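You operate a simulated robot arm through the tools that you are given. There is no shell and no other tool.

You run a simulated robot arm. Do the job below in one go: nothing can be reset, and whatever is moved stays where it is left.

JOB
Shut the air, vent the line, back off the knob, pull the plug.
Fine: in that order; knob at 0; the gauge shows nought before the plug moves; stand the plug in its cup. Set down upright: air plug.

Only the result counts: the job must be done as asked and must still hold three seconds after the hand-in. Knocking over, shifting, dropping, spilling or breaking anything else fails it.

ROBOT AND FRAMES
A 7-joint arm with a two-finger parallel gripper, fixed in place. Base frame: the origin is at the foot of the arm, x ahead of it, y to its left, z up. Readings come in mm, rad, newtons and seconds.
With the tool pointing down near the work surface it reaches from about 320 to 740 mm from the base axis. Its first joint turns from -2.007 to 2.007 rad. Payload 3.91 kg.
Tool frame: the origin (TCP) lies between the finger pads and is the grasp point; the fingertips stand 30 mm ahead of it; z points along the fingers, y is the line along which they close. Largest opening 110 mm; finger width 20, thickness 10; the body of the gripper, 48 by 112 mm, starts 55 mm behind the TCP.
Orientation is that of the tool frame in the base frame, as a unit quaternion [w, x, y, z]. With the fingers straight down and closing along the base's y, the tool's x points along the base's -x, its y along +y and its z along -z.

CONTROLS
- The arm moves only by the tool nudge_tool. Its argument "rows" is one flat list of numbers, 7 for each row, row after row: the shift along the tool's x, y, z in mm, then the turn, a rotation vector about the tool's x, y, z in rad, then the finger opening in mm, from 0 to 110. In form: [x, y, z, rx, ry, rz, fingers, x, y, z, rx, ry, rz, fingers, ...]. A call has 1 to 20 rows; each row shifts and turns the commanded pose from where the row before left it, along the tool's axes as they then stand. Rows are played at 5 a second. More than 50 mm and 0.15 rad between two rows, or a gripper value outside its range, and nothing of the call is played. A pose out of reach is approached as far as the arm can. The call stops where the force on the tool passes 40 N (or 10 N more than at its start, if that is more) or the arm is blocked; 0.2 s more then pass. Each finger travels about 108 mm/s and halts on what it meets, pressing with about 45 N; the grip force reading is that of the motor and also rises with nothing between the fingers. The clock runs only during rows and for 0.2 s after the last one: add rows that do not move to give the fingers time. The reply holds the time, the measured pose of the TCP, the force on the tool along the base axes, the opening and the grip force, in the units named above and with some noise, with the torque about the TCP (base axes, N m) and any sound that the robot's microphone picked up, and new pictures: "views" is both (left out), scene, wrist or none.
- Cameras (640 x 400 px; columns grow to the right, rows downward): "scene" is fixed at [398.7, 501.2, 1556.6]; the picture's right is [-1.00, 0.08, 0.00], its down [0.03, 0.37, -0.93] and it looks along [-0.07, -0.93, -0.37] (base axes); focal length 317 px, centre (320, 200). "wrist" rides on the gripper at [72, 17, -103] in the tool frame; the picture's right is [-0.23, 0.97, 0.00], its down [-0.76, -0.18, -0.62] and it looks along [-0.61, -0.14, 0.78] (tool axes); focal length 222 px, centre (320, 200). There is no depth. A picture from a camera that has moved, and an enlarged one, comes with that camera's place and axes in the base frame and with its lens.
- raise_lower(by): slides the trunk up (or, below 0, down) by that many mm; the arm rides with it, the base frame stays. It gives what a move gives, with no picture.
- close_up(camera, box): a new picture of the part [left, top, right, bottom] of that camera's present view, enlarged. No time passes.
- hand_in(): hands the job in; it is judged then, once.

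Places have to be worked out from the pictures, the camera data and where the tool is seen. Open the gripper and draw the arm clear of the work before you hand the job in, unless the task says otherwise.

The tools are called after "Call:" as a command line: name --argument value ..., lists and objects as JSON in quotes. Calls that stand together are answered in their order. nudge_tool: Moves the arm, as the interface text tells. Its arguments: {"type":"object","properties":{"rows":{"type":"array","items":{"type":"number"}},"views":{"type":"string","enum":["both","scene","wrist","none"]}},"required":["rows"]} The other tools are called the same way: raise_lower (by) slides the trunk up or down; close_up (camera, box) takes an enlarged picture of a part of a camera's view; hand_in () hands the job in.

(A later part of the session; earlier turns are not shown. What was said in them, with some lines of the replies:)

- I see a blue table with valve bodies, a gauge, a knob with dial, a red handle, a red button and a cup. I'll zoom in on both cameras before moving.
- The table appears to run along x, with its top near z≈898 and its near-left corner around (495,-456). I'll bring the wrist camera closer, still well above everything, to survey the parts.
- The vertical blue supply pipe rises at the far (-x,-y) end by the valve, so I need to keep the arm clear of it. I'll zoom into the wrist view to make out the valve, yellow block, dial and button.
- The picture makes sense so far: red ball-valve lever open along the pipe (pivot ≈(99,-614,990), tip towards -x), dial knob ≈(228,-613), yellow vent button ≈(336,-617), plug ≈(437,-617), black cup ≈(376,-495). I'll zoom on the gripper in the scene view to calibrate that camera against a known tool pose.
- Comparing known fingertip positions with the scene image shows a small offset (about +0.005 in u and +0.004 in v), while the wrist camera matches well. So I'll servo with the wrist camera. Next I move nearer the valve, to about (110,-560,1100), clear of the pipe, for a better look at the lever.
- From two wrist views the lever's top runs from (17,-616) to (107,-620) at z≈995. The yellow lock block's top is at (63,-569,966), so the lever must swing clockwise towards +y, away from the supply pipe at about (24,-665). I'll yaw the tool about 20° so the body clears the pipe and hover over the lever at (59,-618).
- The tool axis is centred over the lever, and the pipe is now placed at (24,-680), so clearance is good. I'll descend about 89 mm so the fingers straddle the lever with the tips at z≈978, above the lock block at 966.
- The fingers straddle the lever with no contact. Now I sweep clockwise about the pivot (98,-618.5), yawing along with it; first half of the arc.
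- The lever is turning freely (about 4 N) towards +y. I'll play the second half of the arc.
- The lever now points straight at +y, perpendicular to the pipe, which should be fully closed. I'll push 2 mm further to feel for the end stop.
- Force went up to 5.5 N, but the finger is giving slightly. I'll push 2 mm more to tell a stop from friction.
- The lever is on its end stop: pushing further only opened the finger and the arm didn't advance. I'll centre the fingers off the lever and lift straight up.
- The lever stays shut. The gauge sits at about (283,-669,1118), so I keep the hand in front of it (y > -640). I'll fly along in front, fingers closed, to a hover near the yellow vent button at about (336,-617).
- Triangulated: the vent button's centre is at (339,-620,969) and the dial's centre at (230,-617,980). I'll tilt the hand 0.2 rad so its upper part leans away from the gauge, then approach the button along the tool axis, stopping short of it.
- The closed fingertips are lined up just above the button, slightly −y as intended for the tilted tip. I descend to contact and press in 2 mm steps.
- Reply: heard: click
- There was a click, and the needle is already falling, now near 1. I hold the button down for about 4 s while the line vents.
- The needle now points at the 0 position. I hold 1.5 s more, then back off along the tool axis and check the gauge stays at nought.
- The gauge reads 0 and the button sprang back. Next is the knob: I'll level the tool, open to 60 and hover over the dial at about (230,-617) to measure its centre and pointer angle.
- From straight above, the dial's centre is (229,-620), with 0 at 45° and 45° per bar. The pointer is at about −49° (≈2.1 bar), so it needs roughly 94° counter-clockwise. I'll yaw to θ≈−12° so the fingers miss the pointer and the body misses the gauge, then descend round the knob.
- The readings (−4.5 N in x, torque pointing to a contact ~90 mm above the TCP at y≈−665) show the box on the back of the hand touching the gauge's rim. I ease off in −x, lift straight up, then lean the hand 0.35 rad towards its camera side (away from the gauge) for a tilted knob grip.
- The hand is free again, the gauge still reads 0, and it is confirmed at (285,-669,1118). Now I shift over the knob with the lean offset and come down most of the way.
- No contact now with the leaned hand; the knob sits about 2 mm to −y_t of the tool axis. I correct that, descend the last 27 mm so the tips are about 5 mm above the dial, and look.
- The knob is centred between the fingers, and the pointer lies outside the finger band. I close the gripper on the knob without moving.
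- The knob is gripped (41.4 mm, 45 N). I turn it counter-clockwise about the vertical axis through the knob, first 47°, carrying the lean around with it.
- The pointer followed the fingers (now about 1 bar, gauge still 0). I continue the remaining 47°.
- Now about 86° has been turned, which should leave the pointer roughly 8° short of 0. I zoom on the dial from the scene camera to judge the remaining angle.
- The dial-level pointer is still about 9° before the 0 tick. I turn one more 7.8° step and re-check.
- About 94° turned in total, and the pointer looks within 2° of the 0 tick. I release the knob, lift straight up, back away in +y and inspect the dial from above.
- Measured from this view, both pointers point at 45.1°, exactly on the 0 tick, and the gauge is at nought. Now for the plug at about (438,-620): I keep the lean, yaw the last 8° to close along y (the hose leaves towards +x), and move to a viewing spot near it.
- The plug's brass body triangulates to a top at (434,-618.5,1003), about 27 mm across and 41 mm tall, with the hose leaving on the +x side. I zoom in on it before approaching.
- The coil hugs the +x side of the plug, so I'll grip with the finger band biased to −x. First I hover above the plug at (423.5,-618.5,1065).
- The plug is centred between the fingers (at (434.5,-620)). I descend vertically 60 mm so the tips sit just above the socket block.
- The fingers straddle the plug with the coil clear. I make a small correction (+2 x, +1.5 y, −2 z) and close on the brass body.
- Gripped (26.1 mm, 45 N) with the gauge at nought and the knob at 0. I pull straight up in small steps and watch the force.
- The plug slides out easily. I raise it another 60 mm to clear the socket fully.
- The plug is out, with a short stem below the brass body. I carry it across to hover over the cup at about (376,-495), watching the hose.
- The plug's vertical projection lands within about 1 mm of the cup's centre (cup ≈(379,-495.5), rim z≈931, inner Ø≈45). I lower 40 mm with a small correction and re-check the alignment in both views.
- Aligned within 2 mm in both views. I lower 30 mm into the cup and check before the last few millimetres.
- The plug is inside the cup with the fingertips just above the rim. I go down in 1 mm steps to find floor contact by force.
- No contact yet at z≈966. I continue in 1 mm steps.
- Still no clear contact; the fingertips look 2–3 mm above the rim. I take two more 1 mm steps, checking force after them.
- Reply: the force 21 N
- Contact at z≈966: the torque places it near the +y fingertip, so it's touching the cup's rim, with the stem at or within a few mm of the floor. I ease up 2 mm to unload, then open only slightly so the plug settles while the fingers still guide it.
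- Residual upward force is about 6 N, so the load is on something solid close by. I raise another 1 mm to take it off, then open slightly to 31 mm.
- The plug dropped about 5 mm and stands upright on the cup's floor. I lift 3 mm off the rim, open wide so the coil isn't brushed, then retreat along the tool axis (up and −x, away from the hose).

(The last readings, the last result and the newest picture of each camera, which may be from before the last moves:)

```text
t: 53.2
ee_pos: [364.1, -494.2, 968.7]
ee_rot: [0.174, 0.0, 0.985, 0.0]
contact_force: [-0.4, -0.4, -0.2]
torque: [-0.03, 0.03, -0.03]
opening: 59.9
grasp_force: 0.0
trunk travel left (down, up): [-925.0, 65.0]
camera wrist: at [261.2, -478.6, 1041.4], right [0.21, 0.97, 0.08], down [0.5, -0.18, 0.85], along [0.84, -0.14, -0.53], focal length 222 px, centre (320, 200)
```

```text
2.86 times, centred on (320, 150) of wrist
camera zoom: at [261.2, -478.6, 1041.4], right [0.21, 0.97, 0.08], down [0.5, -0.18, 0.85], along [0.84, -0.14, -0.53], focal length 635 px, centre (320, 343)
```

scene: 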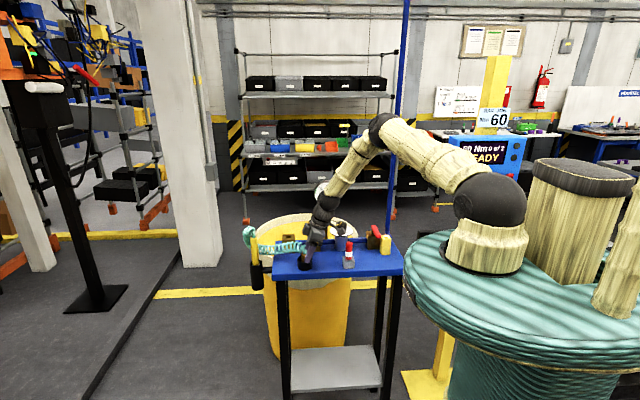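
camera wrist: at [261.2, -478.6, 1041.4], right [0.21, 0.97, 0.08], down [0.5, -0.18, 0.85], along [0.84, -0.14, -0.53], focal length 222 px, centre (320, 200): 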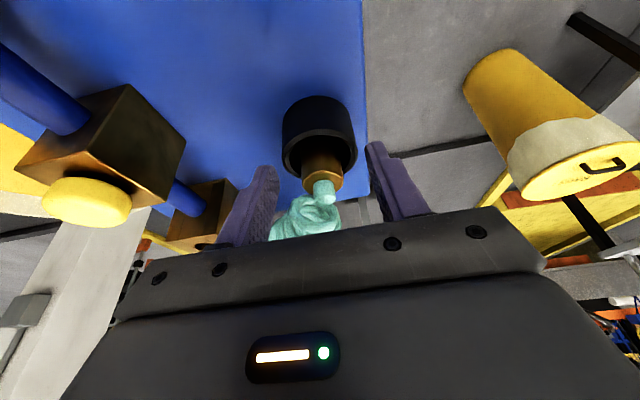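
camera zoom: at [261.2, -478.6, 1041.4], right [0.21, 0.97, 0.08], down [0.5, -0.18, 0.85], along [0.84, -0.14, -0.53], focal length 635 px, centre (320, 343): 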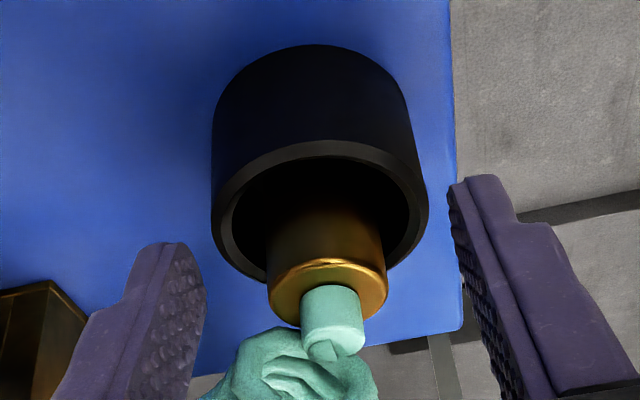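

The plug stands free and upright in the cup. I retreat up the tool axis.

Call:
nudge_tool --rows '[0, 0, -15, 0, 0, 0, 60, 0, 0, -30, 0, 0, 0, 60, 0, 0, -40, 0, 0, 0, 60, 0, 0, -40, 0, 0, 0, 60, 0, 0, 0, 0, 0, 0, 60]' --views "both"

Call:
close_up --camera "scene" --box '[280, 225, 330, 275]'

Call:
close_up --camera "wrist" --box '[220, 20, 420, 220]'

Call:
close_up --camera "scene" --box '[230, 170, 410, 290]'

```text
t: 54.4
ee_pos: [321.2, -495.3, 1087.0]
ee_rot: [0.173, 0.0, 0.985, 0.001]
contact_force: [-0.3, 0.5, -0.1]
torque: [0.0, 0.01, 0.03]
opening: 60.2
grasp_force: 0.1
trunk travel left (down, up): [-925.0, 65.0]
camera wrist: at [216.5, -478.6, 1159.3], right [0.21, 0.97, 0.08], down [0.5, -0.18, 0.85], along [0.84, -0.14, -0.53], focal length 222 px, centre (320, 200)
```

scene: 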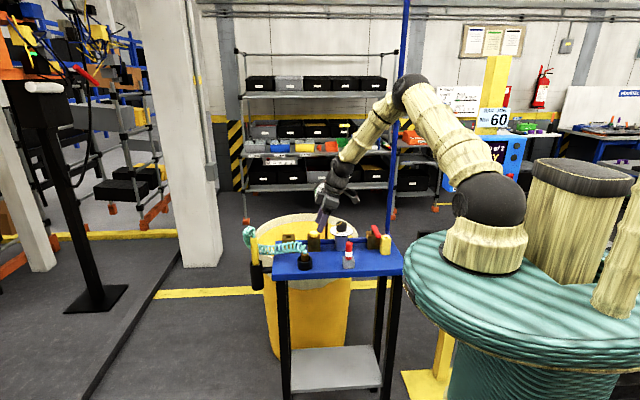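
wrist: 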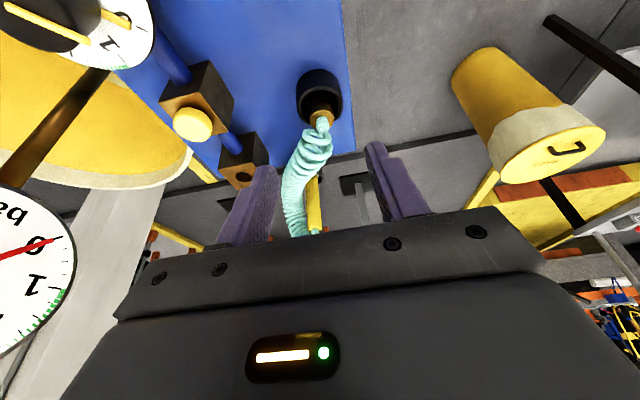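

```text
8.00 times, centred on (305, 250) of scene
camera zoom: at [398.7, 501.2, 1556.6], right [-1.0, 0.08, 0.0], down [0.03, 0.37, -0.93], along [-0.07, -0.93, -0.37], focal length 2538 px, centre (440, -200)
```

zoom: 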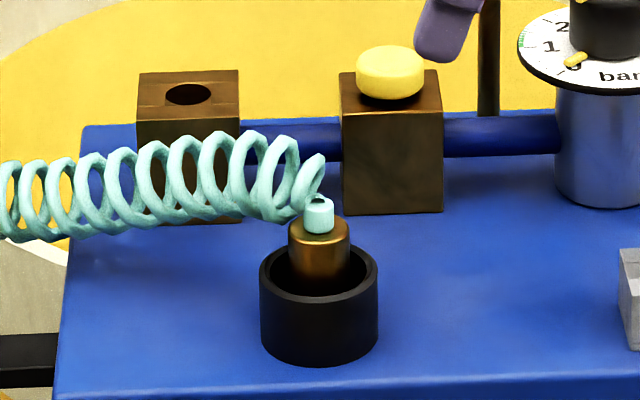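

```text
2.00 times, centred on (320, 120) of wrist
camera zoom: at [216.5, -478.6, 1159.3], right [0.21, 0.97, 0.08], down [0.5, -0.18, 0.85], along [0.84, -0.14, -0.53], focal length 444 px, centre (320, 360)
```

zoom: 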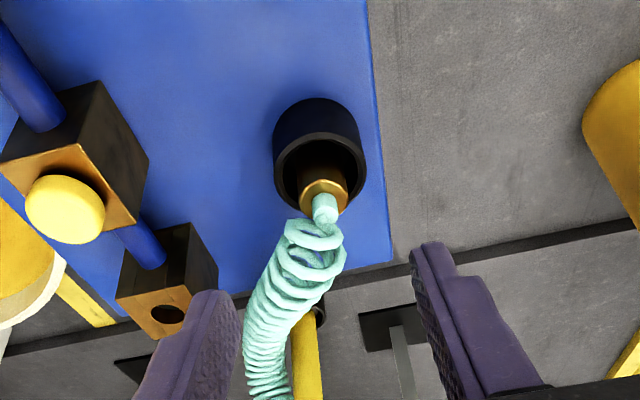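

```text
3.33 times, centred on (320, 230) of scene
camera zoom: at [398.7, 501.2, 1556.6], right [-1.0, 0.08, 0.0], down [0.03, 0.37, -0.93], along [-0.07, -0.93, -0.37], focal length 1058 px, centre (320, 100)
```

zoom: 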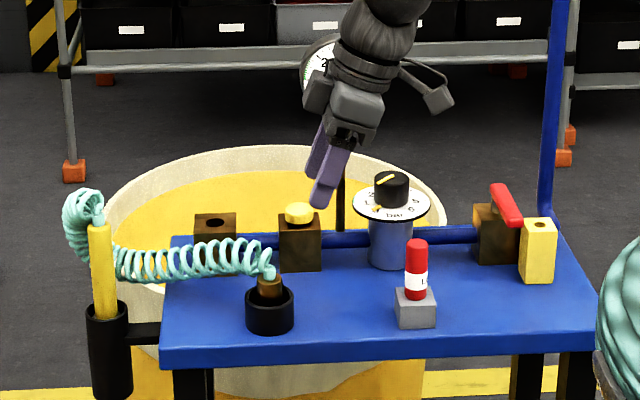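

The plug stands upright in the unmoved cup; lever, knob, gauge and lock pin all look right. I draw the arm well clear upward, open the gripper and take a last look.

Call:
nudge_tool --rows '[-15.4, 0, -42.3, 0, 0, 0, 80, -15.4, 0, -42.3, 0, 0, 0, 110, -15.4, 0, -42.3, 0, 0, 0, 110, 0, 45, 0, 0, 0, 0, 110, 0, 45, 0, 0, 0, 0, 110, 0, 0, 0, 0, 0, 0, 110, 0, 0, 0, 0, 0, 0, 110, 0, 0, 0, 0, 0, 0, 110, 0, 0, 0, 0, 0, 0, 110, 0, 0, 0, 0, 0, 0, 110]' --views "both"

Call:
close_up --camera "scene" --box '[280, 170, 370, 275]'

Call:
close_up --camera "scene" --box '[230, 215, 410, 290]'

Call:
close_up --camera "scene" --box '[328, 215, 356, 240]'

```text
t: 56.6
ee_pos: [322.3, -405.6, 1220.4]
ee_rot: [0.174, 0.0, 0.985, 0.0]
contact_force: [0.1, -0.9, 0.1]
torque: [0.0, 0.0, 0.01]
opening: 109.9
grasp_force: 0.1
trunk travel left (down, up): [-925.0, 65.0]
camera wrist: at [217.1, -389.4, 1292.7], right [0.21, 0.97, 0.08], down [0.5, -0.18, 0.85], along [0.84, -0.14, -0.53], focal length 222 px, centre (320, 200)
```

scene: 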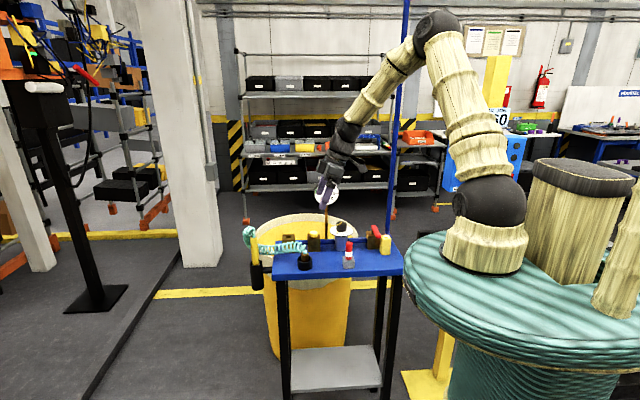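
wrist: 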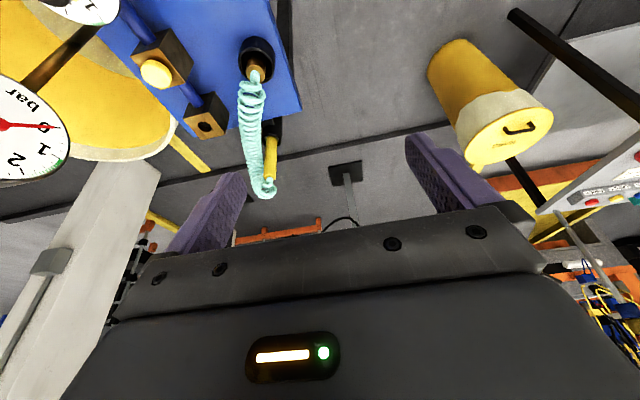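

```text
3.81 times, centred on (325, 222) of scene
camera zoom: at [398.7, 501.2, 1556.6], right [-1.0, 0.08, 0.0], down [0.03, 0.37, -0.93], along [-0.07, -0.93, -0.37], focal length 1208 px, centre (301, 114)
```

zoom: 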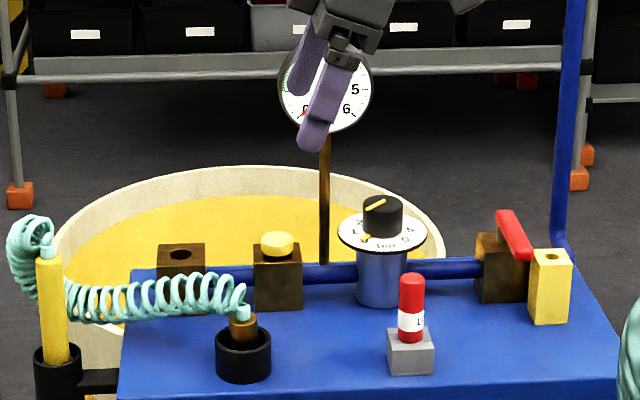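

```text
3.56 times, centred on (320, 252) of scene
camera zoom: at [398.7, 501.2, 1556.6], right [-1.0, 0.08, 0.0], down [0.03, 0.37, -0.93], along [-0.07, -0.93, -0.37], focal length 1128 px, centre (320, 13)
```

zoom: 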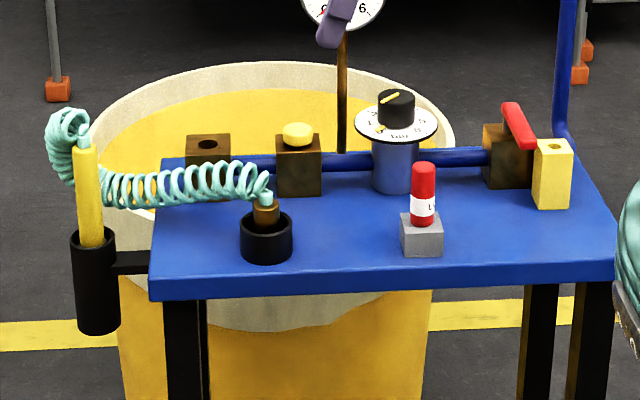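

```text
16.00 times, centred on (342, 228) of scene
camera zoom: at [398.7, 501.2, 1556.6], right [-1.0, 0.08, 0.0], down [0.03, 0.37, -0.93], along [-0.07, -0.93, -0.37], focal length 5076 px, centre (-32, -240)
```

zoom: 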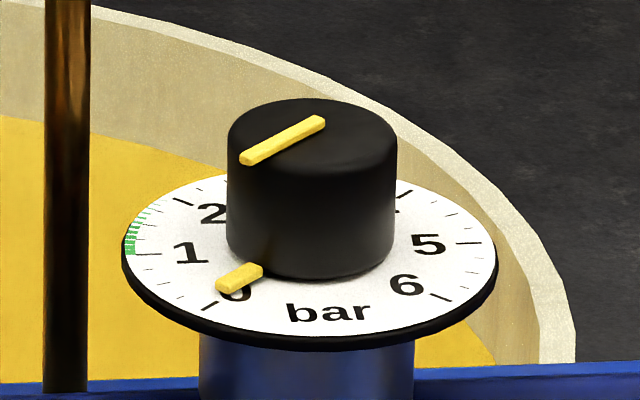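

All looks in order. As a last check on the knob angle I zoom in further on the dial and pointer.

Call:
close_up --camera "scene" --box '[333, 219, 353, 236]'

Call:
close_up --camera "wrist" --box '[0, 0, 160, 180]'

```text
16.00 times, centred on (343, 228) of scene
camera zoom: at [398.7, 501.2, 1556.6], right [-1.0, 0.08, 0.0], down [0.03, 0.37, -0.93], along [-0.07, -0.93, -0.37], focal length 5076 px, centre (-48, -240)
```

zoom: 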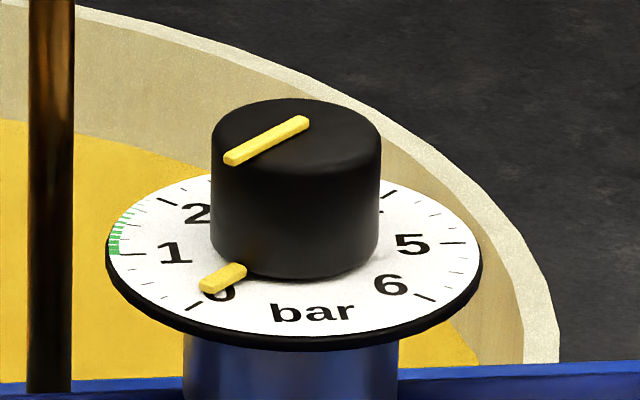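

```text
2.22 times, centred on (80, 90) of wrist
camera zoom: at [217.1, -389.4, 1292.7], right [0.21, 0.97, 0.08], down [0.5, -0.18, 0.85], along [0.84, -0.14, -0.53], focal length 494 px, centre (853, 444)
```

zoom: 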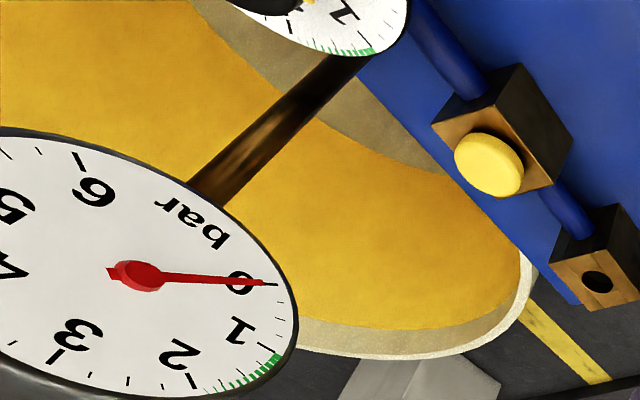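

The gauge is exactly at 0. The scene view suggests the knob pointer could be 1–3° shy of the tick, so I'll bring the wrist camera over for one more accurate reading, levelled and well above everything.

Call:
nudge_tool --rows '[0, 0, 0, 0, 0.1167, 0, 60, 0, 0, 0, 0, 0.1167, 0, 60, 0, 0, 0, 0, 0.1167, 0, 60, 25.7, -27.9, 15.7, 0, 0, 0, 60, 25.7, -27.9, 15.7, 0, 0, 0, 60, 25.7, -27.9, 15.7, 0, 0, 0, 60, 25.7, -27.9, 15.7, 0, 0, 0, 60, 25.7, -27.9, 15.7, 0, 0, 0, 60, 25.7, -27.9, 15.7, 0, 0, 0, 60, 25.7, -27.9, 15.7, 0, 0, 0, 60, 0, 0, 0, 0, 0, 0, 60]' --views "both"

Call:
close_up --camera "wrist" --box '[260, 140, 380, 230]'

```text
t: 59.0
ee_pos: [140.9, -599.7, 1112.7]
ee_rot: [0.0, 0.0, 1.0, 0.0]
contact_force: [-0.1, -0.4, -0.1]
torque: [-0.05, 0.02, -0.01]
opening: 60.1
grasp_force: 0.3
trunk travel left (down, up): [-925.0, 65.0]
camera wrist: at [67.7, -583.6, 1215.2], right [0.23, 0.97, 0.0], down [0.76, -0.18, 0.62], along [0.61, -0.14, -0.78], focal length 222 px, centre (320, 200)
```

scene: 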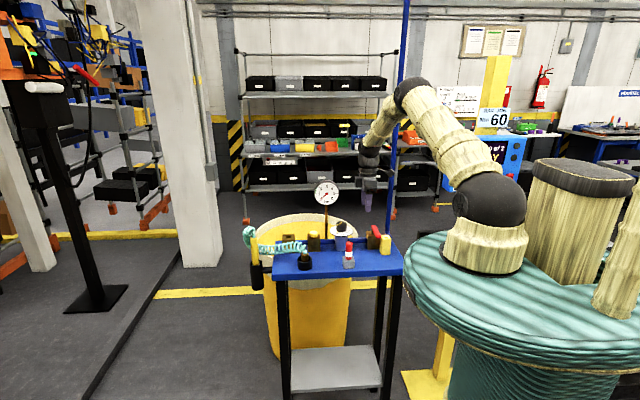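
wrist: 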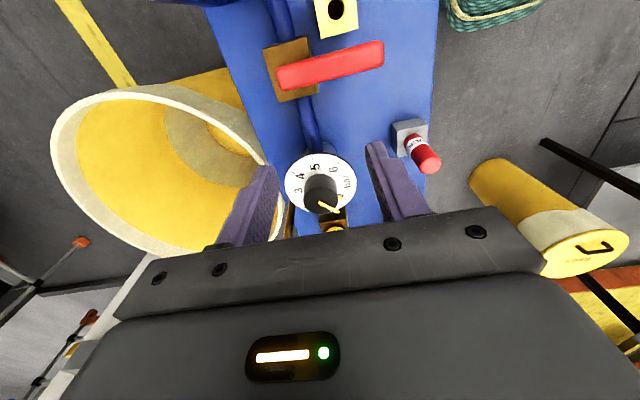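

```text
4.44 times, centred on (320, 185) of wrist
camera zoom: at [67.7, -583.6, 1215.2], right [0.23, 0.97, 0.0], down [0.76, -0.18, 0.62], along [0.61, -0.14, -0.78], focal length 987 px, centre (320, 267)
```

zoom: 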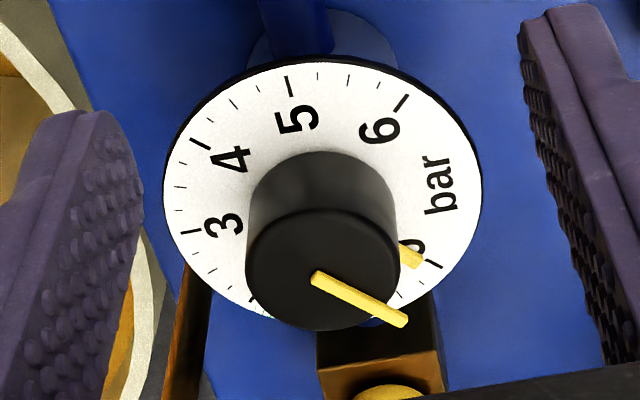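

This view puts the pointer at 46±1.5° against the 0 tick at 45°, so the knob is at 0 within a few hundredths of a bar; lever shut, gauge at nought, plug in its cup. I draw the arm clear upward and back before handing in.

Call:
nudge_tool --rows '[0, 0, -45, 0, 0, 0, 80, 0, 20, -40, 0, 0, 0, 110, 0, 40, -25, 0, 0, 0, 110, 0, 45, -10, 0, 0, 0, 110, 0, 45, 0, 0, 0, 0, 110, 0, 0, 0, 0, 0, 0, 110, 0, 0, 0, 0, 0, 0, 110]' --views "both"

Call:
close_up --camera "scene" --box '[230, 170, 420, 290]'

```text
t: 60.6
ee_pos: [142.5, -451.8, 1233.6]
ee_rot: [0.0, 0.0, 1.0, 0.0]
contact_force: [-0.3, 0.5, -0.8]
torque: [-0.01, 0.01, -0.03]
opening: 109.8
grasp_force: 0.0
trunk travel left (down, up): [-925.0, 65.0]
camera wrist: at [67.6, -434.3, 1336.7], right [0.23, 0.97, 0.0], down [0.76, -0.18, 0.62], along [0.61, -0.14, -0.78], focal length 222 px, centre (320, 200)
```

scene: 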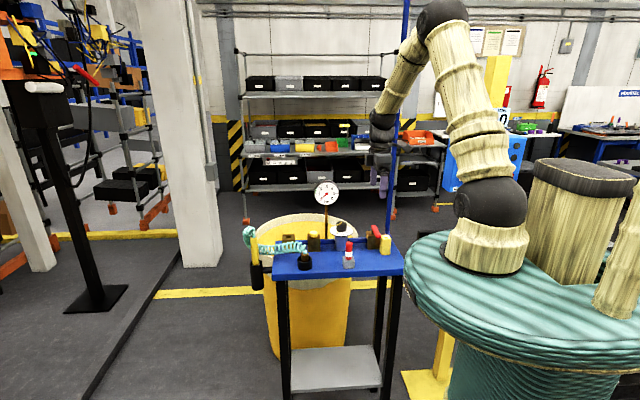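
wrist: 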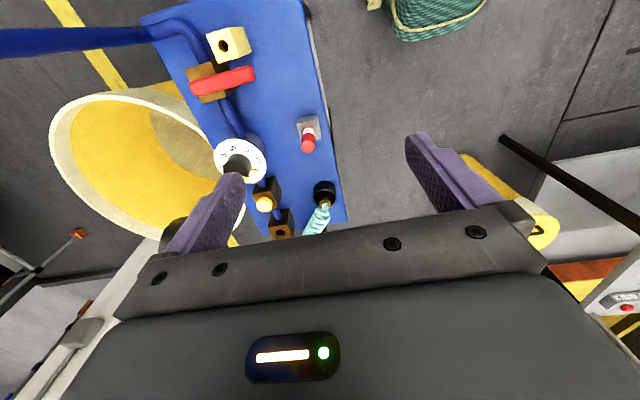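

```text
3.33 times, centred on (325, 230) of scene
camera zoom: at [398.7, 501.2, 1556.6], right [-1.0, 0.08, 0.0], down [0.03, 0.37, -0.93], along [-0.07, -0.93, -0.37], focal length 1058 px, centre (303, 100)
```

zoom: 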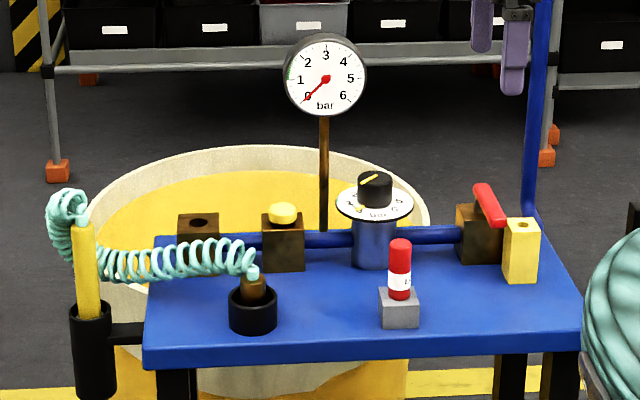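

The arm is clear and the gripper open. The valve is shut, the gauge reads 0, the knob is at 0, the plug stands upright in its cup, and nothing else has moved from where it started. I hand in the job.

Call:
hand_in

```text
The job is handed in.
```

I did all four steps in the order you gave and handed the job in. I don't have the verdict, only my last pictures and readings:

- **Air:** the red lever is a quarter turn across the pipe, resting on its end stop.
- **Vent:** I held the yellow button down for about six seconds until the gauge fell to 0. It was still at 0 when I gripped the plug, and it is still at 0 now.
- **Knob:** the pointer is on the 0 mark, within about 3° (under 0.1 bar) by my camera readings.
- **Plug:** it is standing upright in the black cup. It dropped about 5 mm when I let go, because the fingertips met the cup's rim before the plug reached the floor. The cup did not move.

**Contact with the gauge:** while I was lowering onto the knob, the back of the gripper touched the side of the gauge with about 4.5 N. I backed off straight away. The gauge is in the same place in the before and after pictures, and its needle read 0 throughout.

Everything else, including the LOCK pin and the blow gun in its holster, looks to be where it started. The gripper is open and the arm is clear of the table.
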